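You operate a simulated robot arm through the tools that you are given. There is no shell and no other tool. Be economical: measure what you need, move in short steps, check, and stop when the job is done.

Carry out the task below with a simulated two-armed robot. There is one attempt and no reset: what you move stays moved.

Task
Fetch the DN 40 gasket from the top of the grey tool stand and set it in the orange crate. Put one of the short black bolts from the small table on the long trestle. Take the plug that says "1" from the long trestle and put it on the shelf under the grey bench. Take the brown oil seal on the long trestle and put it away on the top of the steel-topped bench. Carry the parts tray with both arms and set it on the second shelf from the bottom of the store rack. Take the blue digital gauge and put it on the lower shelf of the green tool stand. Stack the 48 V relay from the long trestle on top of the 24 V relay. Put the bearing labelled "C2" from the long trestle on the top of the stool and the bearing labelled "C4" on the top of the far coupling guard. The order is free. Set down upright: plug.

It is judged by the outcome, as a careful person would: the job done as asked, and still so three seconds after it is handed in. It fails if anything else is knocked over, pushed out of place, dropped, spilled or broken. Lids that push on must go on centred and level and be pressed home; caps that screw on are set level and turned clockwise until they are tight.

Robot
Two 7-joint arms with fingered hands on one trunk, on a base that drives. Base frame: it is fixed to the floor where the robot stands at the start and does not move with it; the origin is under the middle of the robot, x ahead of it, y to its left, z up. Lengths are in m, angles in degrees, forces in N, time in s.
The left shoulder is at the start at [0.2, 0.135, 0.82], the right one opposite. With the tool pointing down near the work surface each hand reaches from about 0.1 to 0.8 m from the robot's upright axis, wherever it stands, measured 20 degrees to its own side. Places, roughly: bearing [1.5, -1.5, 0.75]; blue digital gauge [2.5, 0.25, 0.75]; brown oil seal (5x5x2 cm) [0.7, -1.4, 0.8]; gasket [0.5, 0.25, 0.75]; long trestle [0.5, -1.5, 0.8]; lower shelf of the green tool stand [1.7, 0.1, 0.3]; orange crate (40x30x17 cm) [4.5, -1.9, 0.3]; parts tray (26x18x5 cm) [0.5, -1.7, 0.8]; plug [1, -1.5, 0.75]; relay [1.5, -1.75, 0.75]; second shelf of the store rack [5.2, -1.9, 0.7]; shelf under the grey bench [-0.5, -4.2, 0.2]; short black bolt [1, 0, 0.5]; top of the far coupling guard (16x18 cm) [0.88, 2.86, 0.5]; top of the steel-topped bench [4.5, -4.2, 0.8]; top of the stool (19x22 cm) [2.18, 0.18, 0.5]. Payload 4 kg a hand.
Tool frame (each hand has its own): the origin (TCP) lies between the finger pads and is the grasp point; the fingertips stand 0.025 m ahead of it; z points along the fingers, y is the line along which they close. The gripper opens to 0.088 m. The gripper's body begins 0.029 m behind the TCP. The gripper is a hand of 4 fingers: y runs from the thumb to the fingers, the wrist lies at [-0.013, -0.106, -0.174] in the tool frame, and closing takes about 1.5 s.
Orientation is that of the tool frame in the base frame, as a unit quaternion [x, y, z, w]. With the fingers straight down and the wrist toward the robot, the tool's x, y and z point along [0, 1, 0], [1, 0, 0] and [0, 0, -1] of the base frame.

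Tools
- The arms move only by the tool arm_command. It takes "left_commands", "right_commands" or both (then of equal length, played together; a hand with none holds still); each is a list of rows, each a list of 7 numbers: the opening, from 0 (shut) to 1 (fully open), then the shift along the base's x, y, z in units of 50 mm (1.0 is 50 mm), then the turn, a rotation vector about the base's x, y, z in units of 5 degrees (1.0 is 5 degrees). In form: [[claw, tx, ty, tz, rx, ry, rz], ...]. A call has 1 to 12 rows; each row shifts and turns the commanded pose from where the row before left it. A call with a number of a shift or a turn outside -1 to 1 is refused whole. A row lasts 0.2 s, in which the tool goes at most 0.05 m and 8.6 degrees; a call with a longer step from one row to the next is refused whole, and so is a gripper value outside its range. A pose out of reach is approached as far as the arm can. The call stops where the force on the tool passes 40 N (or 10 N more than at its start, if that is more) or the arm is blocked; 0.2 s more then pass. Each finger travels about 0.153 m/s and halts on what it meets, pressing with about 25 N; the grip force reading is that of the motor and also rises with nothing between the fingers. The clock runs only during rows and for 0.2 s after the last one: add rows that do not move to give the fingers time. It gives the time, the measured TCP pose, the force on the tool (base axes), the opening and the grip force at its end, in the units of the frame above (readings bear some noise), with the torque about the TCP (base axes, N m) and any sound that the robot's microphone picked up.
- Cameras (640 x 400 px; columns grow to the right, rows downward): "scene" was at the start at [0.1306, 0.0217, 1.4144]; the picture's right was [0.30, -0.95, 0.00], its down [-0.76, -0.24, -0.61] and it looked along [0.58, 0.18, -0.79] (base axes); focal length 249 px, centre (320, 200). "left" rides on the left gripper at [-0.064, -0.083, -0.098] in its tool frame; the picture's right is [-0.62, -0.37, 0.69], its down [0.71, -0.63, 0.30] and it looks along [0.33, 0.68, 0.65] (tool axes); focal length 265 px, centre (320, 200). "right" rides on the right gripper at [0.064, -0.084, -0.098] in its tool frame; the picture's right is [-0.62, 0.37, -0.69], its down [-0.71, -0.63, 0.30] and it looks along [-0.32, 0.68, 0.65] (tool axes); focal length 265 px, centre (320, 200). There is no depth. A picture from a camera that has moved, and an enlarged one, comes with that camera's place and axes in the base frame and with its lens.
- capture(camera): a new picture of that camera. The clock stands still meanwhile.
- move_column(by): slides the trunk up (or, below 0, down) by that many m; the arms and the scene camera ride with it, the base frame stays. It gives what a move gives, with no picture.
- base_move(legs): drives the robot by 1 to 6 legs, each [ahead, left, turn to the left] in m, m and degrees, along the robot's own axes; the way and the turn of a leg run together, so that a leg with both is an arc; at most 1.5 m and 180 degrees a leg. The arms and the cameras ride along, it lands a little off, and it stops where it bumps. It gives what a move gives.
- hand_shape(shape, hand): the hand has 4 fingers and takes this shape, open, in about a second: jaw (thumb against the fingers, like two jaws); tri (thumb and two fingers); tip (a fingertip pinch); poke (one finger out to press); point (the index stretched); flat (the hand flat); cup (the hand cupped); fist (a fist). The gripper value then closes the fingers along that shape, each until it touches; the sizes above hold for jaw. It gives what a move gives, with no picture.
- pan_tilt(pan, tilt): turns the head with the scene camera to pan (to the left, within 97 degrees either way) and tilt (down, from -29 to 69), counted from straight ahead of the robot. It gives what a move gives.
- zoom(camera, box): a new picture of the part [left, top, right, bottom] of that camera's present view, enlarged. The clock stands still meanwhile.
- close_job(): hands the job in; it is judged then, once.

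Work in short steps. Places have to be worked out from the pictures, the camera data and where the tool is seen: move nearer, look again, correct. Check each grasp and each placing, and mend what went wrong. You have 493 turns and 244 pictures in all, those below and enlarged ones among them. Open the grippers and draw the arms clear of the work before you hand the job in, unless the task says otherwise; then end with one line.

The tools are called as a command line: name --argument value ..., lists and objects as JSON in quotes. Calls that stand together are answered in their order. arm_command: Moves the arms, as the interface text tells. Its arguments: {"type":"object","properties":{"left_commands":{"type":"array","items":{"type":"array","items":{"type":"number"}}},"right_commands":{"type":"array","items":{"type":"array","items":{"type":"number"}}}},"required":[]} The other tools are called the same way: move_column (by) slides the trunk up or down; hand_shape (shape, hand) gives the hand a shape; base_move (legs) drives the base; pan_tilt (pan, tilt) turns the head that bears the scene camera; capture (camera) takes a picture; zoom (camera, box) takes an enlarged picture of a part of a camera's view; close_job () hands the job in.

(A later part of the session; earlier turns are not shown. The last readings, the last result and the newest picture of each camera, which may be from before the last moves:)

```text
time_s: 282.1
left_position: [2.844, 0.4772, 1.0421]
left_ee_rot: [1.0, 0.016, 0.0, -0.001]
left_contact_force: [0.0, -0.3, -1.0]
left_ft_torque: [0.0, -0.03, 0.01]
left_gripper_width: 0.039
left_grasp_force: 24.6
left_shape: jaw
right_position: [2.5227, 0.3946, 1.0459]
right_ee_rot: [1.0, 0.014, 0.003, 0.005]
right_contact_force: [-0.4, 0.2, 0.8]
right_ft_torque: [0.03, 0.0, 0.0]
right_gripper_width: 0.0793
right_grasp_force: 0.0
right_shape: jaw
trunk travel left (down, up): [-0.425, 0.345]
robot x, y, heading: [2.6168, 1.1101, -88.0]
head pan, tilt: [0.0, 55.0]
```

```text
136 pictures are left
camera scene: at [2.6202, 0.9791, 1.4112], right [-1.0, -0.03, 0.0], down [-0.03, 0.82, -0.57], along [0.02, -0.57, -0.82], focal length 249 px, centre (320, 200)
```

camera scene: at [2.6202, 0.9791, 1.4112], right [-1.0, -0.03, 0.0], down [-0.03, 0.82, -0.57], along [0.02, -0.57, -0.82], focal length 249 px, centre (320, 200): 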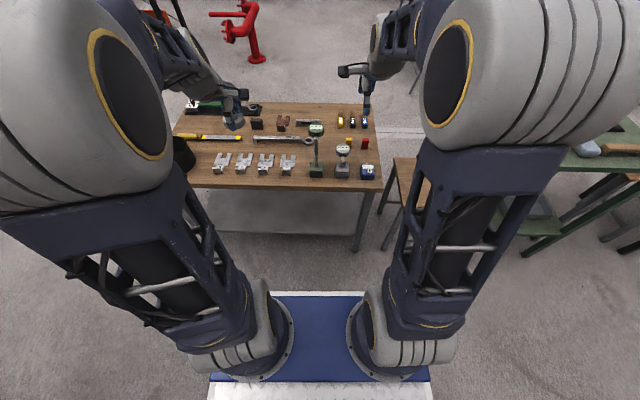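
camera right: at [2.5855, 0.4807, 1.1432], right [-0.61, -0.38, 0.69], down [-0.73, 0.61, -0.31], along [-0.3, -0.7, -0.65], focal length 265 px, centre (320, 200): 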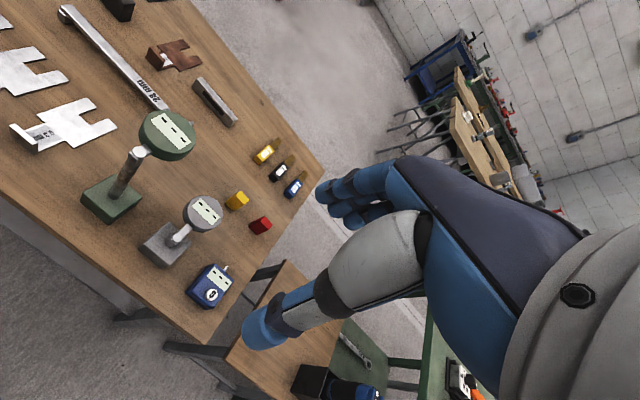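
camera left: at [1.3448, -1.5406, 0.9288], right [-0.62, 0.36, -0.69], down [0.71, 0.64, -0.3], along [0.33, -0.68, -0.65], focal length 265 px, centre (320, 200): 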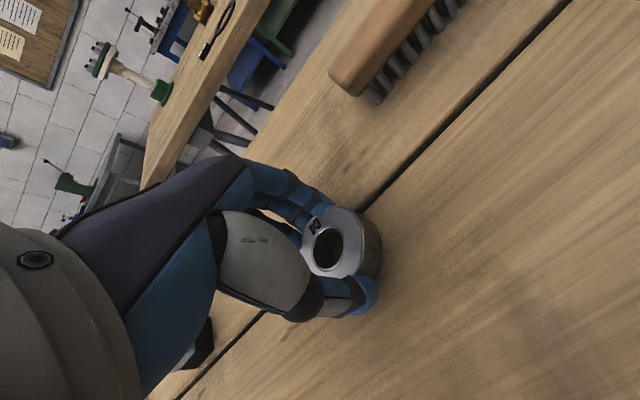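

arm_command --right_commands '[[1, -0.6, -0.7, 0, 0, 0, 0], [1, -0.65, -0.7, 0, 0, 0, 0], [1, 0, 0, -0.9, 0, 0, 0], [1, 0, 0, -0.9, 0, 0, 0], [1, 0, 0, -0.9, 0, 0, 0], [1, 0, 0, -0.9, 0, 0, 0]]'

capture --camera "right"

zoom --camera "scene" --box '[300, 90, 420, 200]'

```text
time_s: 283.5
left_position: [2.8448, 0.4775, 1.0414]
left_ee_rot: [1.0, 0.015, 0.0, -0.001]
left_contact_force: [-0.3, 0.4, -0.8]
left_ft_torque: [0.01, 0.01, 0.0]
left_gripper_width: 0.0392
left_grasp_force: 24.6
left_shape: jaw
right_position: [2.4625, 0.3251, 0.8658]
right_ee_rot: [1.0, 0.014, 0.003, 0.005]
right_contact_force: [-0.1, 0.6, -0.3]
right_ft_torque: [0.01, 0.0, -0.03]
right_gripper_width: 0.0877
right_grasp_force: 0.1
right_shape: jaw
trunk travel left (down, up): [-0.425, 0.345]
robot x, y, heading: [2.6162, 1.1139, -88.3]
head pan, tilt: [0.0, 55.0]
```

```text
135 pictures are left
camera right: at [2.5239, 0.411, 0.9634], right [-0.61, -0.38, 0.69], down [-0.73, 0.61, -0.31], along [-0.3, -0.7, -0.65], focal length 265 px, centre (320, 200)
```

right: 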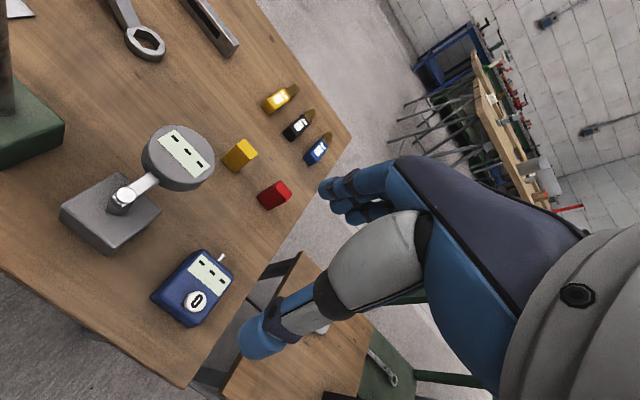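

```text
3.64 times, centred on (360, 145) of scene
camera zoom: at [2.6203, 0.9793, 1.4113], right [-1.0, -0.03, 0.0], down [-0.03, 0.82, -0.57], along [0.02, -0.57, -0.82], focal length 906 px, centre (174, 400)
```

zoom: 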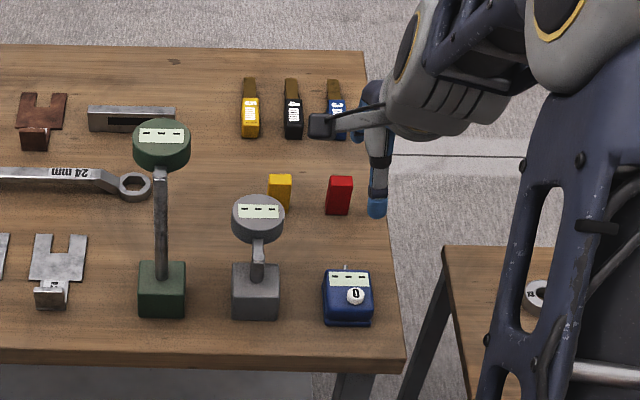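

arm_command --right_commands '[[1, -0.16, 0.02, -0.6, 0, 0, 0], [1, 0, 0, -0.9, 0, 0, 0], [1, 0, 0, -0.9, 0, 0, 0], [1, 0, 0, -0.7, 0, 0, 0]]'

capture --camera "right"

```text
time_s: 284.5
left_position: [2.8441, 0.4774, 1.0411]
left_ee_rot: [1.0, 0.016, 0.0, 0.0]
left_contact_force: [-0.5, -0.2, -0.7]
left_ft_torque: [0.0, 0.03, 0.02]
left_gripper_width: 0.0393
left_grasp_force: 25.0
left_shape: jaw
right_position: [2.4534, 0.3263, 0.7118]
right_ee_rot: [1.0, 0.014, 0.003, 0.006]
right_contact_force: [0.4, -0.8, -0.5]
right_ft_torque: [0.0, 0.01, 0.0]
right_gripper_width: 0.0877
right_grasp_force: 0.0
right_shape: jaw
trunk travel left (down, up): [-0.425, 0.345]
robot x, y, heading: [2.6202, 1.1137, -88.2]
head pan, tilt: [0.0, 55.0]
```

```text
133 pictures are left
camera right: at [2.5142, 0.412, 0.8093], right [-0.61, -0.38, 0.69], down [-0.73, 0.61, -0.32], along [-0.3, -0.7, -0.65], focal length 265 px, centre (320, 200)
```

right: 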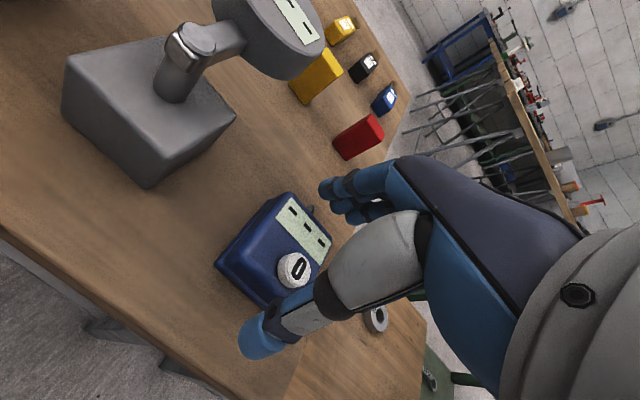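

arm_command --right_commands '[[1, 0.06, 0, -0.2, 0, 0, 0], [1, 0, 0, -0.2, 0, 0, 0], [1, 0, 0, -0.06, 0, 0, 0], [0.4, 0, 0, 0, 0, 0, 0], [0, 0, 0, 0, 0, 0, 0], [0, 0, 0, 0, 0, 0, 0], [0, 0, 0, 0, 0, 0, 0], [0, 0, 0, 0, 0, 0, 0], [0, 0, 0, 0, 0, 0, 0]]'

capture --camera "right"

```text
time_s: 286.5
left_position: [2.8445, 0.4785, 1.0404]
left_ee_rot: [1.0, 0.016, 0.0, -0.001]
left_contact_force: [-1.1, 0.5, -1.0]
left_ft_torque: [0.0, 0.0, -0.01]
left_gripper_width: 0.0393
left_grasp_force: 25.2
left_shape: jaw
right_position: [2.4562, 0.3259, 0.6877]
right_ee_rot: [1.0, 0.013, 0.002, 0.005]
right_contact_force: [-0.4, 1.5, -0.1]
right_ft_torque: [0.03, 0.01, 0.03]
right_gripper_width: 0.0537
right_grasp_force: 25.7
right_shape: jaw
trunk travel left (down, up): [-0.425, 0.345]
robot x, y, heading: [2.6196, 1.1109, -88.0]
head pan, tilt: [0.0, 55.0]
```

```text
132 pictures are left
camera right: at [2.5178, 0.4116, 0.7852], right [-0.61, -0.38, 0.69], down [-0.73, 0.61, -0.31], along [-0.3, -0.7, -0.65], focal length 265 px, centre (320, 200)
```

right: 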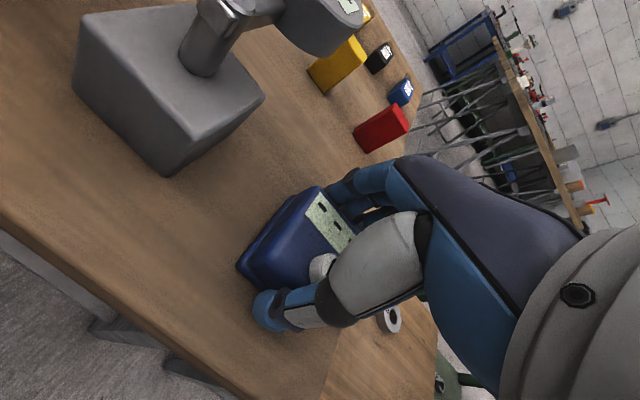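

Gripped at 0.054 wide. I lift and check it comes along.

arm_command --right_commands '[[0, 0, 0, 0.3, 0, 0, 0], [0, 0, 0, 0.6, 0, 0, 0], [0, 0, 0, 0.9, 0, 0, 0], [0, 0, 0, 0.9, 0, 0, 0], [0, 0, 0, 0.9, 0, 0, 0], [0, 0, 0, 0.9, 0, 0, 0], [0, 0, 0, 0.9, 0, 0, 0], [0, 0, 0, 0.9, 0, 0, 0], [0, 0, 0, 0.9, 0, 0, 0]]'

capture --camera "right"

pan_tilt --pan -40 --tilt 40

capture --camera "scene"

```text
time_s: 288.5
left_position: [2.844, 0.4769, 1.0416]
left_ee_rot: [1.0, 0.015, 0.0, -0.001]
left_contact_force: [-0.6, -0.6, -0.5]
left_ft_torque: [0.03, -0.01, 0.01]
left_gripper_width: 0.0393
left_grasp_force: 24.7
left_shape: jaw
right_position: [2.457, 0.3258, 1.0495]
right_ee_rot: [1.0, 0.014, 0.003, 0.004]
right_contact_force: [0.5, -1.3, -3.8]
right_ft_torque: [0.02, 0.01, -0.01]
right_gripper_width: 0.0537
right_grasp_force: 25.0
right_shape: jaw
trunk travel left (down, up): [-0.425, 0.345]
robot x, y, heading: [2.6188, 1.1128, -88.1]
head pan, tilt: [0.0, 55.0]
```

```text
131 pictures are left
camera right: at [2.5193, 0.4117, 1.1472], right [-0.61, -0.38, 0.69], down [-0.73, 0.61, -0.31], along [-0.3, -0.7, -0.65], focal length 265 px, centre (320, 200)
```

right: 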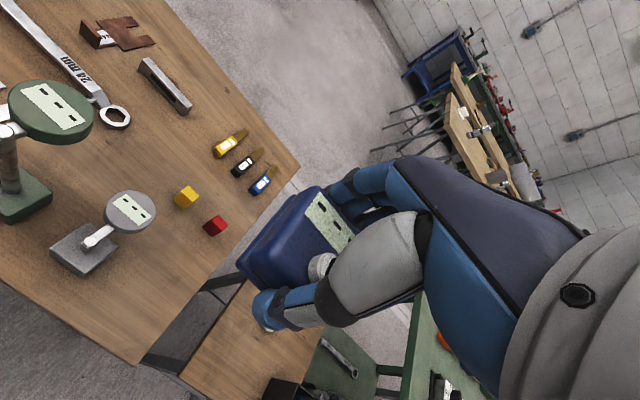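

```text
time_s: 289.6
left_position: [2.8458, 0.4768, 1.0418]
left_ee_rot: [1.0, 0.015, 0.001, -0.001]
left_contact_force: [-0.6, 0.6, -1.8]
left_ft_torque: [-0.02, -0.04, 0.0]
left_gripper_width: 0.0393
left_grasp_force: 24.5
left_shape: jaw
right_position: [2.457, 0.3258, 1.0477]
right_ee_rot: [1.0, 0.014, 0.002, 0.005]
right_contact_force: [-0.2, -0.4, -4.6]
right_ft_torque: [0.03, -0.03, 0.0]
right_gripper_width: 0.0537
right_grasp_force: 25.4
right_shape: jaw
trunk travel left (down, up): [-0.425, 0.345]
robot x, y, heading: [2.6178, 1.1122, -88.2]
head pan, tilt: [-40.0, 40.0]
```

```text
130 pictures are left
camera scene: at [2.5654, 0.9842, 1.4319], right [-0.79, 0.62, 0.0], down [0.4, 0.51, -0.77], along [-0.47, -0.6, -0.64], focal length 249 px, centre (320, 200)
```

scene: 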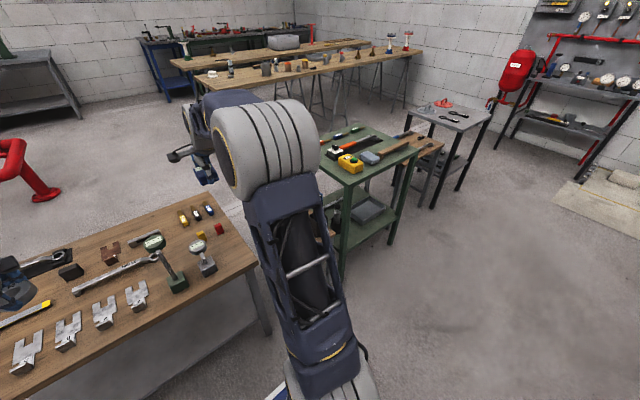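

I strafe right to stand before the green stand, still facing −y, and look at its lower shelf.

base_move --legs '[[0, -0.85, -1.8]]'

pan_tilt --pan 0 --tilt 45

capture --camera "scene"

```text
time_s: 294.1
left_position: [1.9685, 0.4569, 1.0406]
left_ee_rot: [1.0, -0.001, 0.0, -0.001]
left_contact_force: [-0.6, -0.8, -2.0]
left_ft_torque: [-0.05, -0.01, 0.01]
left_gripper_width: 0.0393
left_grasp_force: 24.9
left_shape: jaw
right_position: [1.5769, 0.3195, 1.0493]
right_ee_rot: [1.0, -0.003, 0.003, 0.005]
right_contact_force: [0.8, 0.4, -3.6]
right_ft_torque: [-0.01, 0.01, 0.01]
right_gripper_width: 0.0537
right_grasp_force: 25.6
right_shape: jaw
trunk travel left (down, up): [-0.425, 0.345]
robot x, y, heading: [1.7637, 1.0955, -90.0]
head pan, tilt: [-40.0, 40.0]
```

```text
time_s: 295.2
left_position: [1.9687, 0.4579, 1.0405]
left_ee_rot: [1.0, -0.001, 0.0, -0.001]
left_contact_force: [-0.7, -0.3, -0.9]
left_ft_torque: [0.01, -0.02, 0.02]
left_gripper_width: 0.0389
left_grasp_force: 24.7
left_shape: jaw
right_position: [1.5777, 0.3189, 1.048]
right_ee_rot: [1.0, -0.004, 0.003, 0.006]
right_contact_force: [-0.4, -0.7, -3.4]
right_ft_torque: [-0.02, -0.02, -0.02]
right_gripper_width: 0.054
right_grasp_force: 25.0
right_shape: jaw
trunk travel left (down, up): [-0.425, 0.345]
robot x, y, heading: [1.763, 1.0982, -90.1]
head pan, tilt: [0.0, 45.0]
```

```text
129 pictures are left
camera scene: at [1.7615, 0.9571, 1.4246], right [-1.0, 0.0, 0.0], down [0.0, 0.71, -0.71], along [0.0, -0.71, -0.71], focal length 249 px, centre (320, 200)
```

scene: 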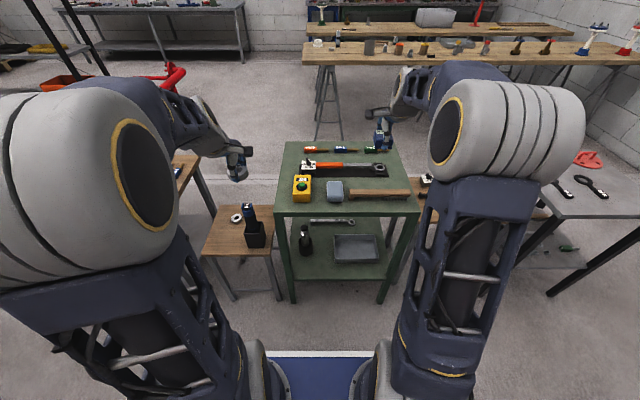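

zoom --camera "scene" --box '[260, 200, 430, 310]'

```text
3.64 times, centred on (345, 255) of scene
camera zoom: at [1.7615, 0.9571, 1.4246], right [-1.0, 0.0, 0.0], down [0.0, 0.71, -0.71], along [0.0, -0.71, -0.71], focal length 906 px, centre (229, 0)
```

zoom: 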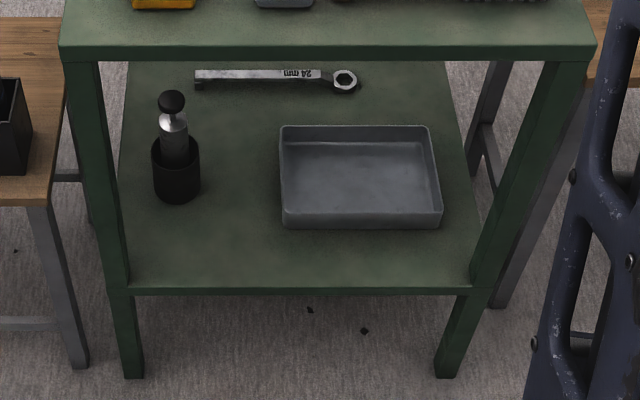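

A free spot on the lower shelf is (1.755, 0.31), between bottle and tray. I retract the right hand, raise the left, shift left and lower the trunk.

arm_command --left_commands '[[0, 0, 0, 0.6, 0, 0, 0], [0, 0, 0, 0.6, 0, 0, 0], [0, 0, 0, 0.6, 0, 0, 0], [0, 0, 0, 0.6, 0, 0, 0], [0, 0, 0, 0.6, 0, 0, 0]]' --right_commands '[[0, 0, 0.9, 0, 0, 0, 0], [0, 0, 0.9, 0, 0, 0, 0], [0, 0, 0.9, 0, 0, 0, 0], [0, 0, 0.9, 0, 0, 0, 0], [0, 0, 0.9, 0, 0, 0, 0]]'

base_move --legs '[[0, 0.17, 0]]'

move_column --by -0.35

capture --camera "scene"

```text
time_s: 296.4
left_position: [1.9697, 0.4573, 1.1911]
left_ee_rot: [1.0, -0.001, 0.0, -0.001]
left_contact_force: [-0.5, -0.9, -1.8]
left_ft_torque: [0.04, 0.01, -0.02]
left_gripper_width: 0.0393
left_grasp_force: 25.1
left_shape: jaw
right_position: [1.5771, 0.5437, 1.0492]
right_ee_rot: [1.0, -0.003, 0.002, 0.005]
right_contact_force: [0.5, -0.8, -3.6]
right_ft_torque: [-0.01, 0.01, -0.03]
right_gripper_width: 0.0537
right_grasp_force: 25.1
right_shape: jaw
trunk travel left (down, up): [-0.425, 0.345]
robot x, y, heading: [1.7652, 1.0979, -90.1]
head pan, tilt: [0.0, 45.0]
```

```text
time_s: 297.9
left_position: [2.1419, 0.4579, 1.1906]
left_ee_rot: [1.0, -0.001, 0.0, -0.001]
left_contact_force: [-0.1, -0.9, -1.0]
left_ft_torque: [0.0, 0.02, 0.0]
left_gripper_width: 0.039
left_grasp_force: 25.3
left_shape: jaw
right_position: [1.7491, 0.5432, 1.0488]
right_ee_rot: [1.0, -0.002, 0.003, 0.006]
right_contact_force: [0.2, -0.6, -5.0]
right_ft_torque: [-0.02, -0.02, 0.01]
right_gripper_width: 0.0536
right_grasp_force: 25.0
right_shape: jaw
trunk travel left (down, up): [-0.425, 0.345]
robot x, y, heading: [1.9387, 1.1001, -89.9]
head pan, tilt: [0.0, 45.0]
```

```text
time_s: 301.3
left_position: [2.1431, 0.4571, 0.8413]
left_ee_rot: [1.0, -0.002, 0.0, 0.0]
left_contact_force: [-0.8, 0.7, -0.4]
left_ft_torque: [0.02, 0.0, -0.01]
left_gripper_width: 0.0389
left_grasp_force: 25.1
left_shape: jaw
right_position: [1.7493, 0.5441, 0.7005]
right_ee_rot: [1.0, -0.003, 0.002, 0.006]
right_contact_force: [-0.3, -0.8, -4.8]
right_ft_torque: [-0.02, 0.02, 0.0]
right_gripper_width: 0.0537
right_grasp_force: 24.8
right_shape: jaw
trunk travel left (down, up): [-0.075, 0.695]
robot x, y, heading: [1.9379, 1.0955, -90.0]
head pan, tilt: [0.0, 45.0]
```

```text
127 pictures are left
camera scene: at [1.9339, 0.9568, 1.0747], right [-1.0, 0.0, 0.0], down [0.0, 0.71, -0.71], along [0.0, -0.71, -0.71], focal length 249 px, centre (320, 200)
```

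scene: 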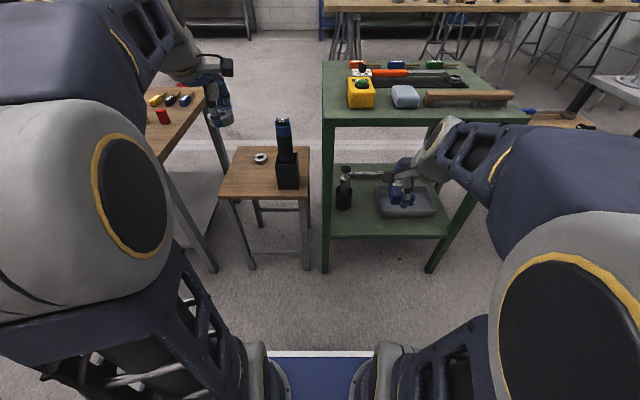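

Now I lower the right hand in front of the shelf.

arm_command --right_commands '[[0, 0, 0, -0.9, 0, 0, 0], [0, 0, 0, -0.9, 0, 0, 0], [0, 0, 0, -0.9, 0, 0, 0], [0, 0, 0, -0.9, 0, 0, 0], [0, 0, 0, -0.9, 0, 0, 0], [0, 0, 0, -0.9, 0, 0, 0], [0, 0, 0, -0.5, 0, 0, 0]]'

capture --camera "scene"

capture --camera "right"

```text
time_s: 302.9
left_position: [2.1424, 0.4584, 0.8414]
left_ee_rot: [1.0, -0.001, 0.0, -0.001]
left_contact_force: [-0.4, 0.2, -1.2]
left_ft_torque: [0.01, -0.02, 0.04]
left_gripper_width: 0.0392
left_grasp_force: 24.9
left_shape: jaw
right_position: [1.7488, 0.5318, 0.4083]
right_ee_rot: [1.0, -0.003, 0.003, 0.006]
right_contact_force: [-0.3, -0.4, -4.4]
right_ft_torque: [0.03, -0.01, -0.01]
right_gripper_width: 0.0536
right_grasp_force: 25.2
right_shape: jaw
right hand out of reach, approached as far as the arm can: row 5
trunk travel left (down, up): [-0.075, 0.695]
robot x, y, heading: [1.9369, 1.1025, -90.2]
head pan, tilt: [0.0, 45.0]
```

```text
126 pictures are left
camera scene: at [1.9339, 0.9569, 1.0747], right [-1.0, 0.0, 0.0], down [0.0, 0.71, -0.71], along [0.0, -0.71, -0.71], focal length 249 px, centre (320, 200)
```

scene: 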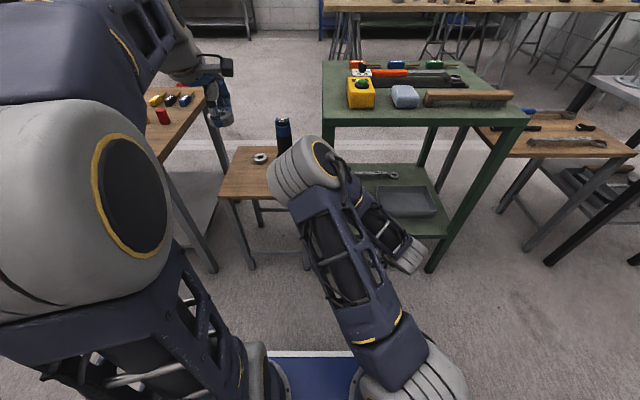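

```text
125 pictures are left
camera right: at [1.8132, 0.6163, 0.5057], right [-0.63, -0.36, 0.69], down [-0.71, 0.63, -0.32], along [-0.32, -0.69, -0.65], focal length 265 px, centre (320, 200)
```

right: 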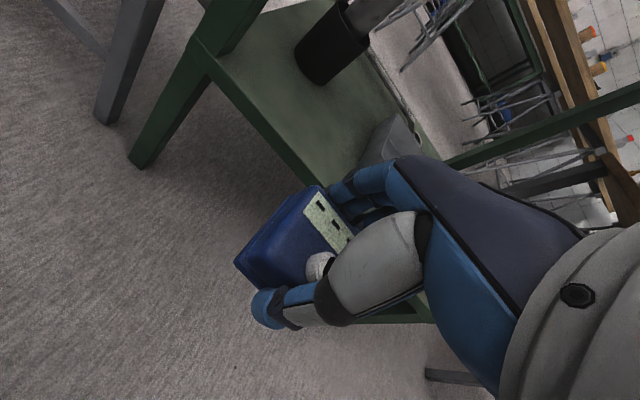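

The elbow now points up in front but is clear. I extend the hand forward into the shelf in small steps.

arm_command --right_commands '[[0, 0.02, -0.5, 0, 0, 0, 0], [0, 0.02, -0.5, 0, 0, 0, 0], [0, 0.02, -0.5, 0, 0, 0, 0], [0, 0.02, -0.5, 0, 0, 0, 0]]'

capture --camera "scene"

capture --camera "right"

```text
time_s: 303.9
left_position: [2.1432, 0.4575, 0.8411]
left_ee_rot: [1.0, -0.001, 0.0, -0.002]
left_contact_force: [-0.2, 0.7, -0.7]
left_ft_torque: [-0.03, -0.02, -0.01]
left_gripper_width: 0.0389
left_grasp_force: 24.3
left_shape: jaw
right_position: [1.7514, 0.4356, 0.408]
right_ee_rot: [1.0, -0.002, 0.003, 0.004]
right_contact_force: [-0.1, -0.7, -4.0]
right_ft_torque: [0.02, 0.0, -0.02]
right_gripper_width: 0.0535
right_grasp_force: 24.9
right_shape: jaw
trunk travel left (down, up): [-0.075, 0.695]
robot x, y, heading: [1.9361, 1.1016, -90.0]
head pan, tilt: [0.0, 45.0]
```

```text
124 pictures are left
camera scene: at [1.934, 0.9568, 1.0746], right [-1.0, 0.0, 0.0], down [0.0, 0.71, -0.71], along [0.0, -0.71, -0.71], focal length 249 px, centre (320, 200)
```

scene: 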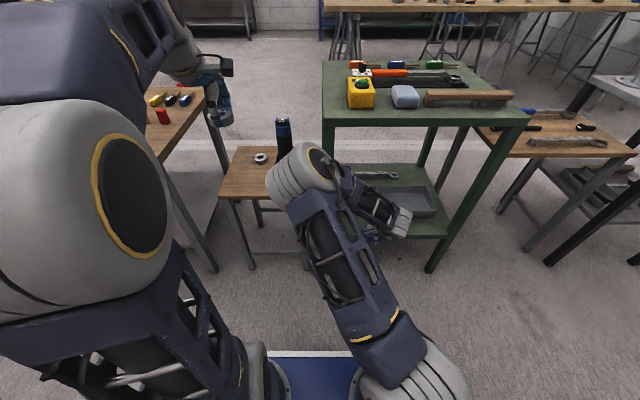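

```text
123 pictures are left
camera right: at [1.8168, 0.5189, 0.5053], right [-0.63, -0.36, 0.69], down [-0.71, 0.63, -0.31], along [-0.33, -0.69, -0.65], focal length 265 px, centre (320, 200)
```

right: 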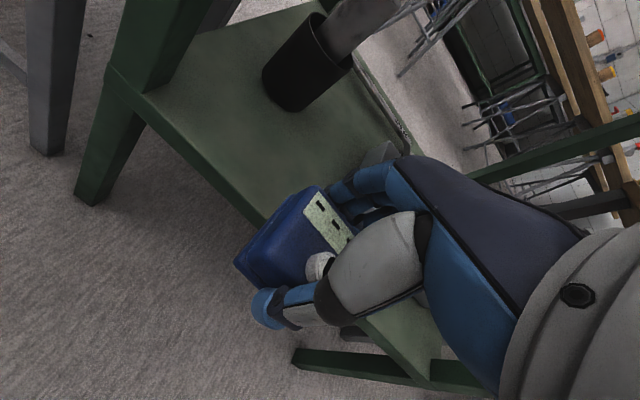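

arm_command --right_commands '[[0, -0.03, -0.5, 0, 0, 0, 0], [0, -0.03, -0.5, 0, 0, 0, 0], [0, -0.03, -0.5, 0, 0, 0, 0], [0, -0.03, -0.5, 0, 0, 0, 0], [0, 0, -0.2, 0, 0, 0, 0]]'

capture --camera "right"

capture --camera "scene"

```text
time_s: 305.1
left_position: [2.1427, 0.4575, 0.8421]
left_ee_rot: [1.0, -0.001, 0.0, -0.001]
left_contact_force: [-0.3, -0.2, -0.5]
left_ft_torque: [-0.01, -0.01, -0.01]
left_gripper_width: 0.039
left_grasp_force: 24.9
left_shape: jaw
right_position: [1.7455, 0.3228, 0.4061]
right_ee_rot: [1.0, -0.003, 0.002, 0.005]
right_contact_force: [-0.8, 0.0, -3.6]
right_ft_torque: [0.0, -0.03, 0.01]
right_gripper_width: 0.0534
right_grasp_force: 24.4
right_shape: jaw
trunk travel left (down, up): [-0.075, 0.695]
robot x, y, heading: [1.9318, 1.0969, -90.2]
head pan, tilt: [0.0, 45.0]
```

```text
122 pictures are left
camera right: at [1.8104, 0.407, 0.5044], right [-0.62, -0.36, 0.69], down [-0.71, 0.63, -0.31], along [-0.32, -0.69, -0.65], focal length 265 px, centre (320, 200)
```

right: 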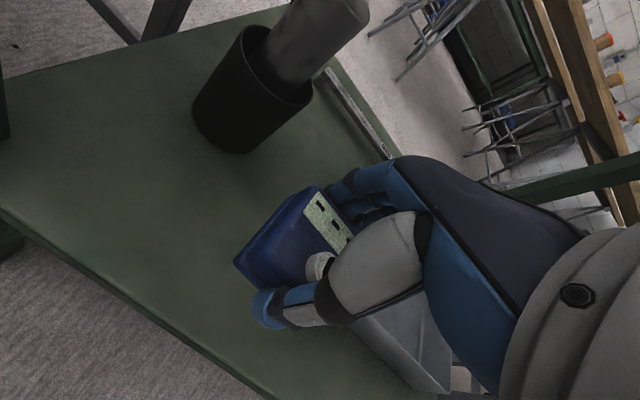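

```text
121 pictures are left
camera scene: at [1.934, 0.9568, 1.0746], right [-1.0, 0.0, 0.0], down [0.0, 0.71, -0.71], along [0.0, -0.71, -0.71], focal length 249 px, centre (320, 200)
```

scene: 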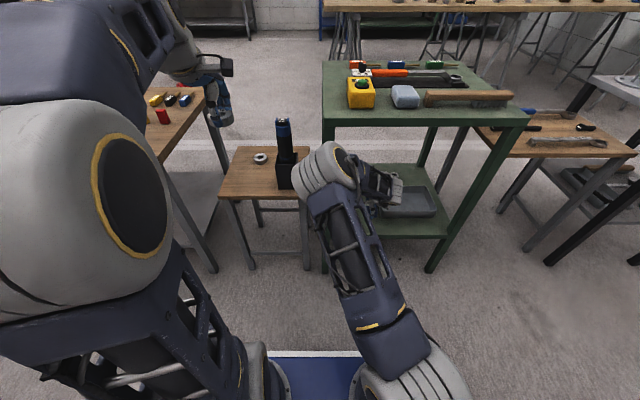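

arm_command --right_commands '[[0, 0.1, 0, -0.4, 0, 0, 0], [0, 0, 0, -0.5, 0, 0, 0], [0, 0, 0, -0.2, 0, 0, 0], [0, 0, 0, -0.1, 0, 0, 0], [0, 0, 0, -0.1, 0, 0, 0], [0, 0, 0, -0.1, 0, 0, 0]]'

capture --camera "right"

```text
time_s: 306.5
left_position: [2.1419, 0.4573, 0.8414]
left_ee_rot: [1.0, -0.001, 0.001, -0.001]
left_contact_force: [-0.1, 0.3, -1.6]
left_ft_torque: [-0.01, 0.04, -0.03]
left_gripper_width: 0.0391
left_grasp_force: 24.9
left_shape: jaw
right_position: [1.7491, 0.3231, 0.3362]
right_ee_rot: [1.0, -0.003, 0.002, 0.005]
right_contact_force: [-0.3, -0.6, -4.6]
right_ft_torque: [-0.05, -0.01, 0.01]
right_gripper_width: 0.0535
right_grasp_force: 25.3
right_shape: jaw
trunk travel left (down, up): [-0.075, 0.695]
robot x, y, heading: [1.9344, 1.0963, -90.1]
head pan, tilt: [0.0, 45.0]
```

```text
120 pictures are left
camera right: at [1.8153, 0.4079, 0.4338], right [-0.63, -0.36, 0.69], down [-0.71, 0.63, -0.31], along [-0.32, -0.69, -0.65], focal length 265 px, centre (320, 200)
```

right: 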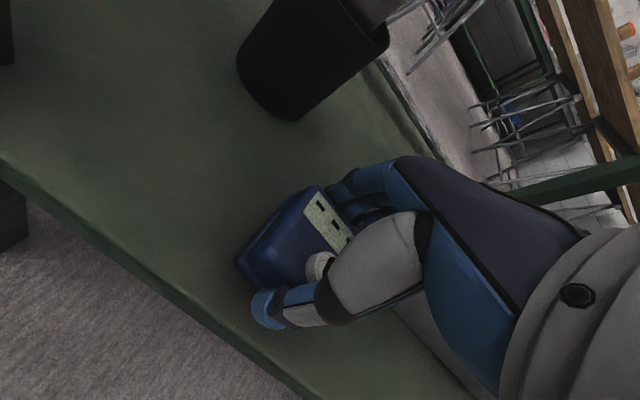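

arm_command --right_commands '[[0, 0, 0, -0.08, 0, 0, 0], [0, 0, 0, -0.08, 0, 0, 0], [0, 0, 0, -0.08, 0, 0, 0], [0, 0, 0, -0.08, 0, 0, 0], [0, 0, 0, -0.08, 0, 0, 0], [0, 0, 0, -0.08, 0, 0, 0], [0, 0, 0, -0.08, 0, 0, 0]]'

```text
time_s: 307.6
left_position: [2.1427, 0.4579, 0.8412]
left_ee_rot: [1.0, 0.0, 0.001, 0.0]
left_contact_force: [0.7, 0.8, -1.0]
left_ft_torque: [-0.03, 0.02, 0.03]
left_gripper_width: 0.0392
left_grasp_force: 24.8
left_shape: jaw
right_position: [1.7488, 0.3207, 0.3263]
right_ee_rot: [1.0, -0.004, 0.004, 0.011]
right_contact_force: [1.7, 6.8, 18.9]
right_ft_torque: [0.34, -0.03, 0.03]
right_gripper_width: 0.0515
right_grasp_force: 24.8
right_shape: jaw
trunk travel left (down, up): [-0.075, 0.695]
robot x, y, heading: [1.9366, 1.0982, -90.2]
head pan, tilt: [0.0, 45.0]
stopped in row 5 (right hand): the force on the tool passed its limit at 45 N (the readings are from after the stop); the commanded pose is now the measured one
```

Contact with the shelf. I release and rise a little, then withdraw.

arm_command --right_commands '[[0.7, 0, 0, 0.04, 0, 0, 0], [0.95, 0, 0, 0, 0, 0, 0], [0.95, 0, 0, 0, 0, 0, 0], [0.95, 0, 0, 0.4, 0, 0, 0], [0.95, 0, 0, 0.6, 0, 0, 0], [0.95, 0, 0, 0.6, 0, 0, 0], [0.95, 0, 0.5, 0, 0, 0, 0], [0.95, 0, 0.6, 0, 0, 0, 0]]'

capture --camera "right"

```text
time_s: 309.4
left_position: [2.1421, 0.4574, 0.8408]
left_ee_rot: [1.0, 0.0, 0.0, -0.001]
left_contact_force: [0.5, 0.1, -1.1]
left_ft_torque: [-0.01, 0.04, 0.01]
left_gripper_width: 0.0392
left_grasp_force: 25.5
left_shape: jaw
right_position: [1.75, 0.3782, 0.4054]
right_ee_rot: [1.0, -0.002, 0.003, 0.011]
right_contact_force: [-0.1, -0.3, 0.0]
right_ft_torque: [0.01, -0.02, 0.0]
right_gripper_width: 0.0833
right_grasp_force: 0.1
right_shape: jaw
trunk travel left (down, up): [-0.075, 0.695]
robot x, y, heading: [1.9339, 1.0989, -90.0]
head pan, tilt: [0.0, 45.0]
```

```text
119 pictures are left
camera right: at [1.8147, 0.4632, 0.5013], right [-0.63, -0.35, 0.7], down [-0.71, 0.63, -0.32], along [-0.32, -0.7, -0.64], focal length 265 px, centre (320, 200)
```

right: 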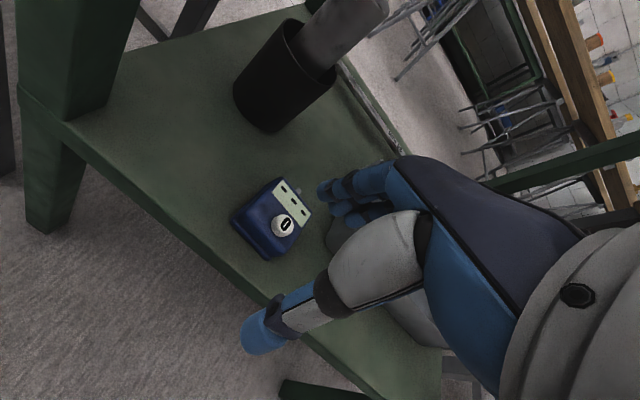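

The gauge rests on the shelf. I back out, raise the trunk, and turn around toward the pump skid.

base_move --legs '[[-0.25, 0, 0]]'

move_column --by 0.35

arm_command --right_commands '[[0.95, 0, 0, 0.9, 0, 0, 0], [0.95, 0, 0, 0.9, 0, 0, 0], [0.95, 0, 0, 0.9, 0, 0, 0], [0.95, 0, 0, 0.9, 0, 0, 0], [0.95, 0, 0, 0.9, 0, 0, 0]]'

base_move --legs '[[0, 0, -90]]'

pan_tilt --pan -60 --tilt 40

capture --camera "scene"

```text
time_s: 311.2
left_position: [2.1421, 0.7084, 0.8416]
left_ee_rot: [1.0, -0.002, 0.0, -0.001]
left_contact_force: [0.3, 0.1, -1.3]
left_ft_torque: [0.0, 0.0, 0.02]
left_gripper_width: 0.0392
left_grasp_force: 24.9
left_shape: jaw
right_position: [1.7489, 0.6287, 0.4039]
right_ee_rot: [1.0, -0.005, 0.004, 0.011]
right_contact_force: [0.7, -0.2, 0.4]
right_ft_torque: [-0.01, 0.0, -0.01]
right_gripper_width: 0.0834
right_grasp_force: 0.0
right_shape: jaw
trunk travel left (down, up): [-0.075, 0.695]
robot x, y, heading: [1.9354, 1.3507, -90.1]
head pan, tilt: [0.0, 45.0]
```

```text
time_s: 314.6
left_position: [2.1424, 0.7076, 1.19]
left_ee_rot: [1.0, -0.001, 0.0, -0.001]
left_contact_force: [-0.1, 0.1, -1.7]
left_ft_torque: [0.0, 0.0, 0.0]
left_gripper_width: 0.0388
left_grasp_force: 25.1
left_shape: jaw
right_position: [1.7495, 0.6299, 0.755]
right_ee_rot: [1.0, -0.004, 0.003, 0.011]
right_contact_force: [0.6, 0.6, 0.3]
right_ft_torque: [0.0, 0.0, -0.01]
right_gripper_width: 0.0831
right_grasp_force: 0.0
right_shape: jaw
trunk travel left (down, up): [-0.425, 0.345]
robot x, y, heading: [1.9363, 1.3503, -90.2]
head pan, tilt: [0.0, 45.0]
```

```text
time_s: 315.9
left_position: [2.1416, 0.708, 1.1917]
left_ee_rot: [1.0, -0.002, 0.0, -0.001]
left_contact_force: [-0.1, 0.5, -2.1]
left_ft_torque: [-0.01, 0.02, 0.02]
left_gripper_width: 0.0392
left_grasp_force: 24.6
left_shape: jaw
right_position: [1.7483, 0.6298, 0.981]
right_ee_rot: [1.0, -0.005, 0.004, 0.011]
right_contact_force: [0.2, -0.7, -0.4]
right_ft_torque: [-0.03, 0.02, 0.01]
right_gripper_width: 0.0831
right_grasp_force: 0.1
right_shape: jaw
trunk travel left (down, up): [-0.425, 0.345]
robot x, y, heading: [1.9366, 1.3514, -90.2]
head pan, tilt: [0.0, 45.0]
```

```text
time_s: 320.0
left_position: [1.2993, 1.1295, 1.1915]
left_ee_rot: [0.714, -0.7, 0.0, 0.0]
left_contact_force: [0.5, 0.3, -1.0]
left_ft_torque: [0.0, 0.01, 0.02]
left_gripper_width: 0.0386
left_grasp_force: 24.5
left_shape: jaw
right_position: [1.2109, 1.5205, 0.9803]
right_ee_rot: [0.711, -0.703, -0.005, 0.01]
right_contact_force: [0.3, -0.4, -1.0]
right_ft_torque: [0.06, 0.01, 0.0]
right_gripper_width: 0.0832
right_grasp_force: 0.1
right_shape: jaw
trunk travel left (down, up): [-0.425, 0.345]
robot x, y, heading: [1.9354, 1.3479, -179.0]
head pan, tilt: [0.0, 45.0]
```

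```text
time_s: 321.3
left_position: [1.2981, 1.1279, 1.191]
left_ee_rot: [0.714, -0.7, 0.0, -0.001]
left_contact_force: [0.4, 0.2, -1.8]
left_ft_torque: [-0.01, 0.02, -0.03]
left_gripper_width: 0.0388
left_grasp_force: 24.7
left_shape: jaw
right_position: [1.2116, 1.5204, 0.9796]
right_ee_rot: [0.712, -0.703, -0.005, 0.01]
right_contact_force: [-0.2, 0.2, -0.2]
right_ft_torque: [0.01, 0.0, 0.03]
right_gripper_width: 0.083
right_grasp_force: 0.0
right_shape: jaw
trunk travel left (down, up): [-0.425, 0.345]
robot x, y, heading: [1.9317, 1.3499, -179.0]
head pan, tilt: [-60.0, 40.0]
```

```text
118 pictures are left
camera scene: at [1.8309, 1.4208, 1.4319], right [0.86, 0.52, 0.0], down [0.33, -0.55, -0.77], along [-0.4, 0.66, -0.64], focal length 249 px, centre (320, 200)
```

scene: 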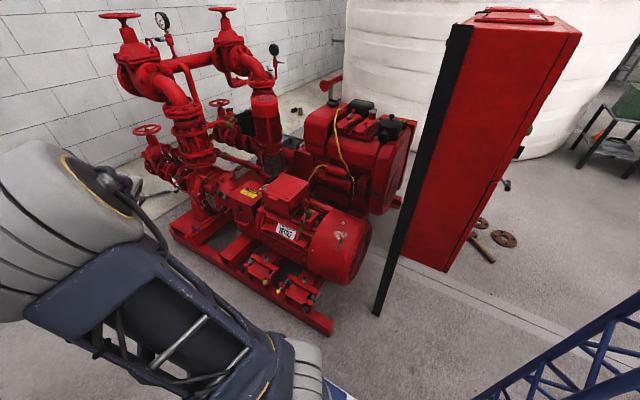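

The far coupling guard lies behind the near pump set, so I'll go round the far side. I reverse to x≈2.7, turn to face +y, and look.

base_move --legs '[[-0.75, 0, 0], [0, 0, -91]]'

pan_tilt --pan 15 --tilt 30

capture --camera "scene"

```text
time_s: 329.3
left_position: [2.4871, 2.0059, 1.1904]
left_ee_rot: [0.001, 1.0, -0.001, 0.0]
left_contact_force: [-0.3, -0.3, -0.9]
left_ft_torque: [0.01, 0.04, -0.04]
left_gripper_width: 0.0384
left_grasp_force: 24.8
left_shape: jaw
right_position: [2.8799, 2.086, 0.9798]
right_ee_rot: [0.003, 1.0, 0.01, -0.004]
right_contact_force: [0.5, 0.1, 0.7]
right_ft_torque: [0.02, 0.02, 0.01]
right_gripper_width: 0.0832
right_grasp_force: 0.1
right_shape: jaw
trunk travel left (down, up): [-0.425, 0.345]
robot x, y, heading: [2.694, 1.3625, 90.2]
head pan, tilt: [-60.0, 40.0]
```

```text
time_s: 330.8
left_position: [2.4855, 2.0043, 1.1914]
left_ee_rot: [0.0, 1.0, -0.001, 0.0]
left_contact_force: [-0.4, -0.4, -1.3]
left_ft_torque: [-0.02, 0.03, -0.05]
left_gripper_width: 0.0384
left_grasp_force: 24.8
left_shape: jaw
right_position: [2.8806, 2.0858, 0.9801]
right_ee_rot: [0.002, 1.0, 0.009, -0.003]
right_contact_force: [0.9, 0.2, 0.2]
right_ft_torque: [0.0, -0.05, -0.04]
right_gripper_width: 0.0832
right_grasp_force: 0.1
right_shape: jaw
trunk travel left (down, up): [-0.425, 0.345]
robot x, y, heading: [2.6937, 1.3652, 90.1]
head pan, tilt: [15.0, 30.0]
```

```text
117 pictures are left
camera scene: at [2.6711, 1.5117, 1.4473], right [0.97, 0.26, 0.0], down [0.13, -0.48, -0.87], along [-0.22, 0.84, -0.5], focal length 249 px, centre (320, 200)
```

scene: 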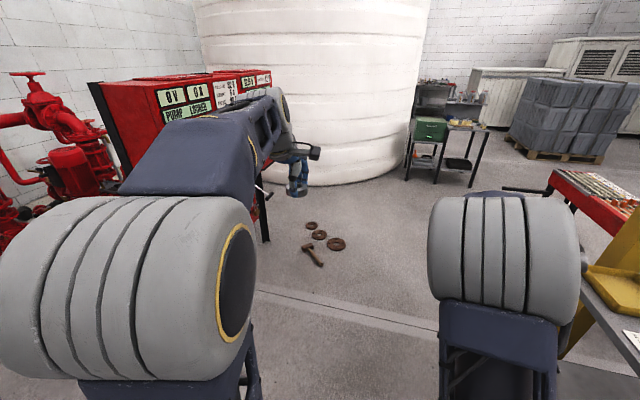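

Discs and a hammer lie on the floor near (2.05–2.45, 2.9–3.5). I move forward to see the passage between them, the tank and the far skid.

base_move --legs '[[0, -0.1, 0], [0.9, 0, 0]]'

pan_tilt --pan 35 --tilt 40

capture --camera "scene"

```text
time_s: 336.2
left_position: [2.5951, 2.9008, 1.19]
left_ee_rot: [0.004, 1.0, -0.001, 0.0]
left_contact_force: [0.1, -0.5, -1.3]
left_ft_torque: [0.0, -0.01, -0.06]
left_gripper_width: 0.0381
left_grasp_force: 24.4
left_shape: jaw
right_position: [2.9882, 2.9784, 0.9805]
right_ee_rot: [0.005, 1.0, 0.011, -0.003]
right_contact_force: [0.4, -0.4, 0.7]
right_ft_torque: [-0.02, -0.01, 0.0]
right_gripper_width: 0.0831
right_grasp_force: 0.1
right_shape: jaw
trunk travel left (down, up): [-0.425, 0.345]
robot x, y, heading: [2.7992, 2.2597, 89.3]
head pan, tilt: [15.0, 30.0]
```

```text
time_s: 337.1
left_position: [2.5947, 2.9025, 1.1918]
left_ee_rot: [0.004, 1.0, -0.001, 0.0]
left_contact_force: [0.2, -0.6, -0.6]
left_ft_torque: [0.02, 0.01, 0.05]
left_gripper_width: 0.0381
left_grasp_force: 25.0
left_shape: jaw
right_position: [2.9886, 2.9789, 0.9802]
right_ee_rot: [0.006, 1.0, 0.011, -0.003]
right_contact_force: [-0.2, -0.5, 0.6]
right_ft_torque: [0.0, 0.0, 0.0]
right_gripper_width: 0.0832
right_grasp_force: 0.1
right_shape: jaw
trunk travel left (down, up): [-0.425, 0.345]
robot x, y, heading: [2.8034, 2.2613, 89.7]
head pan, tilt: [35.0, 40.0]
```

```text
116 pictures are left
camera scene: at [2.7507, 2.3893, 1.432], right [0.82, 0.57, 0.0], down [0.36, -0.53, -0.77], along [-0.43, 0.63, -0.64], focal length 249 px, centre (320, 200)
```

scene: 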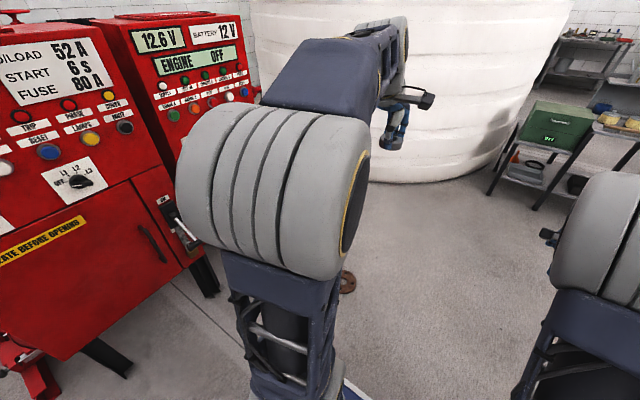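

base_move --legs '[[0, -0.3, 0], [1.2, 0, 0]]'

pan_tilt --pan 90 --tilt 35

capture --camera "scene"

```text
time_s: 339.0
left_position: [2.8505, 2.9031, 1.1919]
left_ee_rot: [0.006, 1.0, 0.0, 0.0]
left_contact_force: [0.0, -0.6, -1.8]
left_ft_torque: [-0.02, -0.04, 0.01]
left_gripper_width: 0.0383
left_grasp_force: 24.7
left_shape: jaw
right_position: [3.2449, 2.9782, 0.9808]
right_ee_rot: [0.009, 1.0, 0.011, -0.003]
right_contact_force: [0.4, -0.4, -0.5]
right_ft_torque: [0.02, 0.0, 0.01]
right_gripper_width: 0.0834
right_grasp_force: 0.1
right_shape: jaw
trunk travel left (down, up): [-0.425, 0.345]
robot x, y, heading: [3.0506, 2.256, 89.3]
head pan, tilt: [35.0, 40.0]
stopped in leg 1: the robot was blocked; the commanded pose is now the measured one
```

```text
time_s: 340.2
left_position: [2.8493, 2.9031, 1.1913]
left_ee_rot: [0.005, 1.0, 0.0, 0.0]
left_contact_force: [0.0, -0.5, -1.1]
left_ft_torque: [0.01, -0.01, 0.01]
left_gripper_width: 0.0383
left_grasp_force: 24.8
left_shape: jaw
right_position: [3.2457, 2.9773, 0.9805]
right_ee_rot: [0.01, 1.0, 0.011, -0.003]
right_contact_force: [-1.0, -0.1, -0.9]
right_ft_torque: [0.03, 0.0, -0.05]
right_gripper_width: 0.083
right_grasp_force: 0.1
right_shape: jaw
trunk travel left (down, up): [-0.425, 0.345]
robot x, y, heading: [3.0532, 2.2594, 89.4]
head pan, tilt: [90.0, 35.0]
```

```text
115 pictures are left
camera scene: at [2.9633, 2.3205, 1.4395], right [0.01, 1.0, 0.0], down [0.57, -0.01, -0.82], along [-0.82, 0.01, -0.57], focal length 249 px, centre (320, 200)
```

scene: 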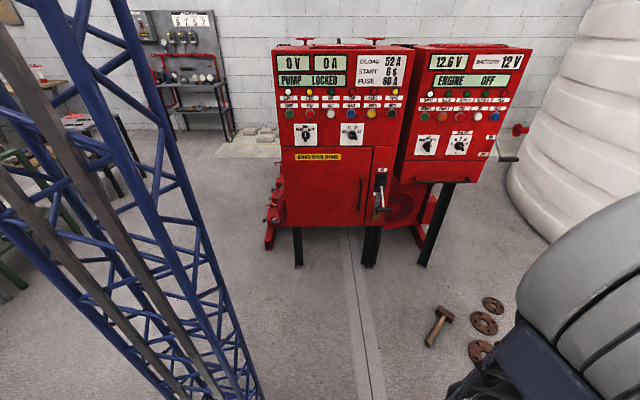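

The base was blocked on the right by the grey table. I check that table for any disturbance.

pan_tilt --pan -70 --tilt 45

capture --camera "scene"

```text
time_s: 342.7
left_position: [2.8502, 2.9027, 1.1913]
left_ee_rot: [0.006, 1.0, -0.001, 0.0]
left_contact_force: [-0.3, 0.0, -1.5]
left_ft_torque: [-0.08, -0.01, -0.02]
left_gripper_width: 0.0385
left_grasp_force: 24.9
left_shape: jaw
right_position: [3.2449, 2.9793, 0.9807]
right_ee_rot: [0.01, 1.0, 0.012, -0.003]
right_contact_force: [0.6, -0.2, 0.2]
right_ft_torque: [-0.01, -0.01, -0.03]
right_gripper_width: 0.0834
right_grasp_force: 0.1
right_shape: jaw
trunk travel left (down, up): [-0.425, 0.345]
robot x, y, heading: [3.0529, 2.2604, 89.1]
head pan, tilt: [-70.0, 45.0]
```

```text
114 pictures are left
camera scene: at [3.128, 2.3463, 1.4247], right [0.33, -0.94, 0.0], down [-0.67, -0.23, -0.71], along [0.67, 0.23, -0.71], focal length 249 px, centre (320, 200)
```

scene: 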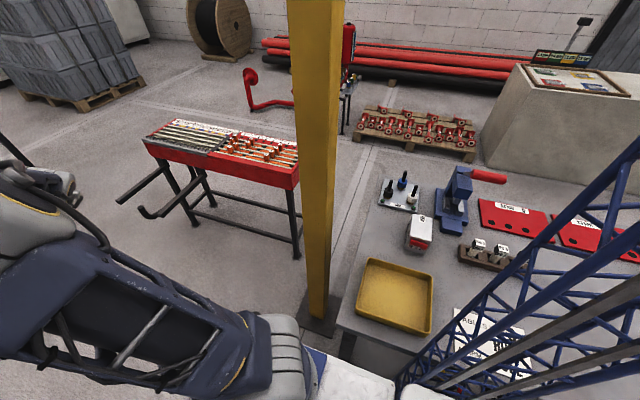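

Only the fixed yellow column was touched and the table is undisturbed. I shift left a bit and go forward past the cabinets.

base_move --legs '[[0, 0.15, 0.5], [1.2, 0, 0]]'

pan_tilt --pan 90 --tilt 40

capture --camera "scene"

```text
time_s: 349.8
left_position: [2.7204, 4.1147, 1.1919]
left_ee_rot: [0.01, 1.0, 0.0, 0.0]
left_contact_force: [0.3, 0.1, -1.0]
left_ft_torque: [-0.06, -0.01, 0.01]
left_gripper_width: 0.0383
left_grasp_force: 25.1
left_shape: jaw
right_position: [3.1156, 4.1862, 0.9814]
right_ee_rot: [0.013, 1.0, 0.011, -0.003]
right_contact_force: [0.1, -0.1, 1.0]
right_ft_torque: [-0.01, -0.01, 0.0]
right_gripper_width: 0.0834
right_grasp_force: 0.0
right_shape: jaw
trunk travel left (down, up): [-0.425, 0.345]
robot x, y, heading: [2.9171, 3.4672, 88.9]
head pan, tilt: [-70.0, 45.0]
```

```text
time_s: 352.2
left_position: [2.7197, 4.1147, 1.1917]
left_ee_rot: [0.01, 1.0, 0.0, 0.0]
left_contact_force: [0.2, 0.6, -1.2]
left_ft_torque: [-0.01, -0.03, -0.03]
left_gripper_width: 0.0388
left_grasp_force: 25.2
left_shape: jaw
right_position: [3.1151, 4.187, 0.9812]
right_ee_rot: [0.013, 1.0, 0.011, -0.003]
right_contact_force: [0.4, 0.1, -0.9]
right_ft_torque: [-0.01, -0.01, -0.01]
right_gripper_width: 0.0835
right_grasp_force: 0.0
right_shape: jaw
trunk travel left (down, up): [-0.425, 0.345]
robot x, y, heading: [2.9176, 3.4709, 88.9]
head pan, tilt: [90.0, 40.0]
```

```text
113 pictures are left
camera scene: at [2.8312, 3.5311, 1.4319], right [0.02, 1.0, 0.0], down [0.64, -0.01, -0.77], along [-0.77, 0.01, -0.64], focal length 249 px, centre (320, 200)
```

scene: 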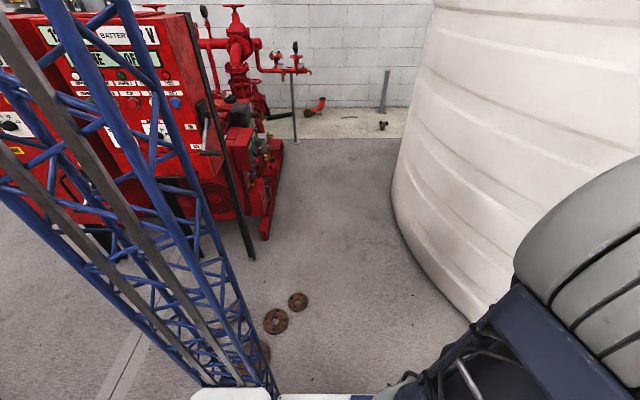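

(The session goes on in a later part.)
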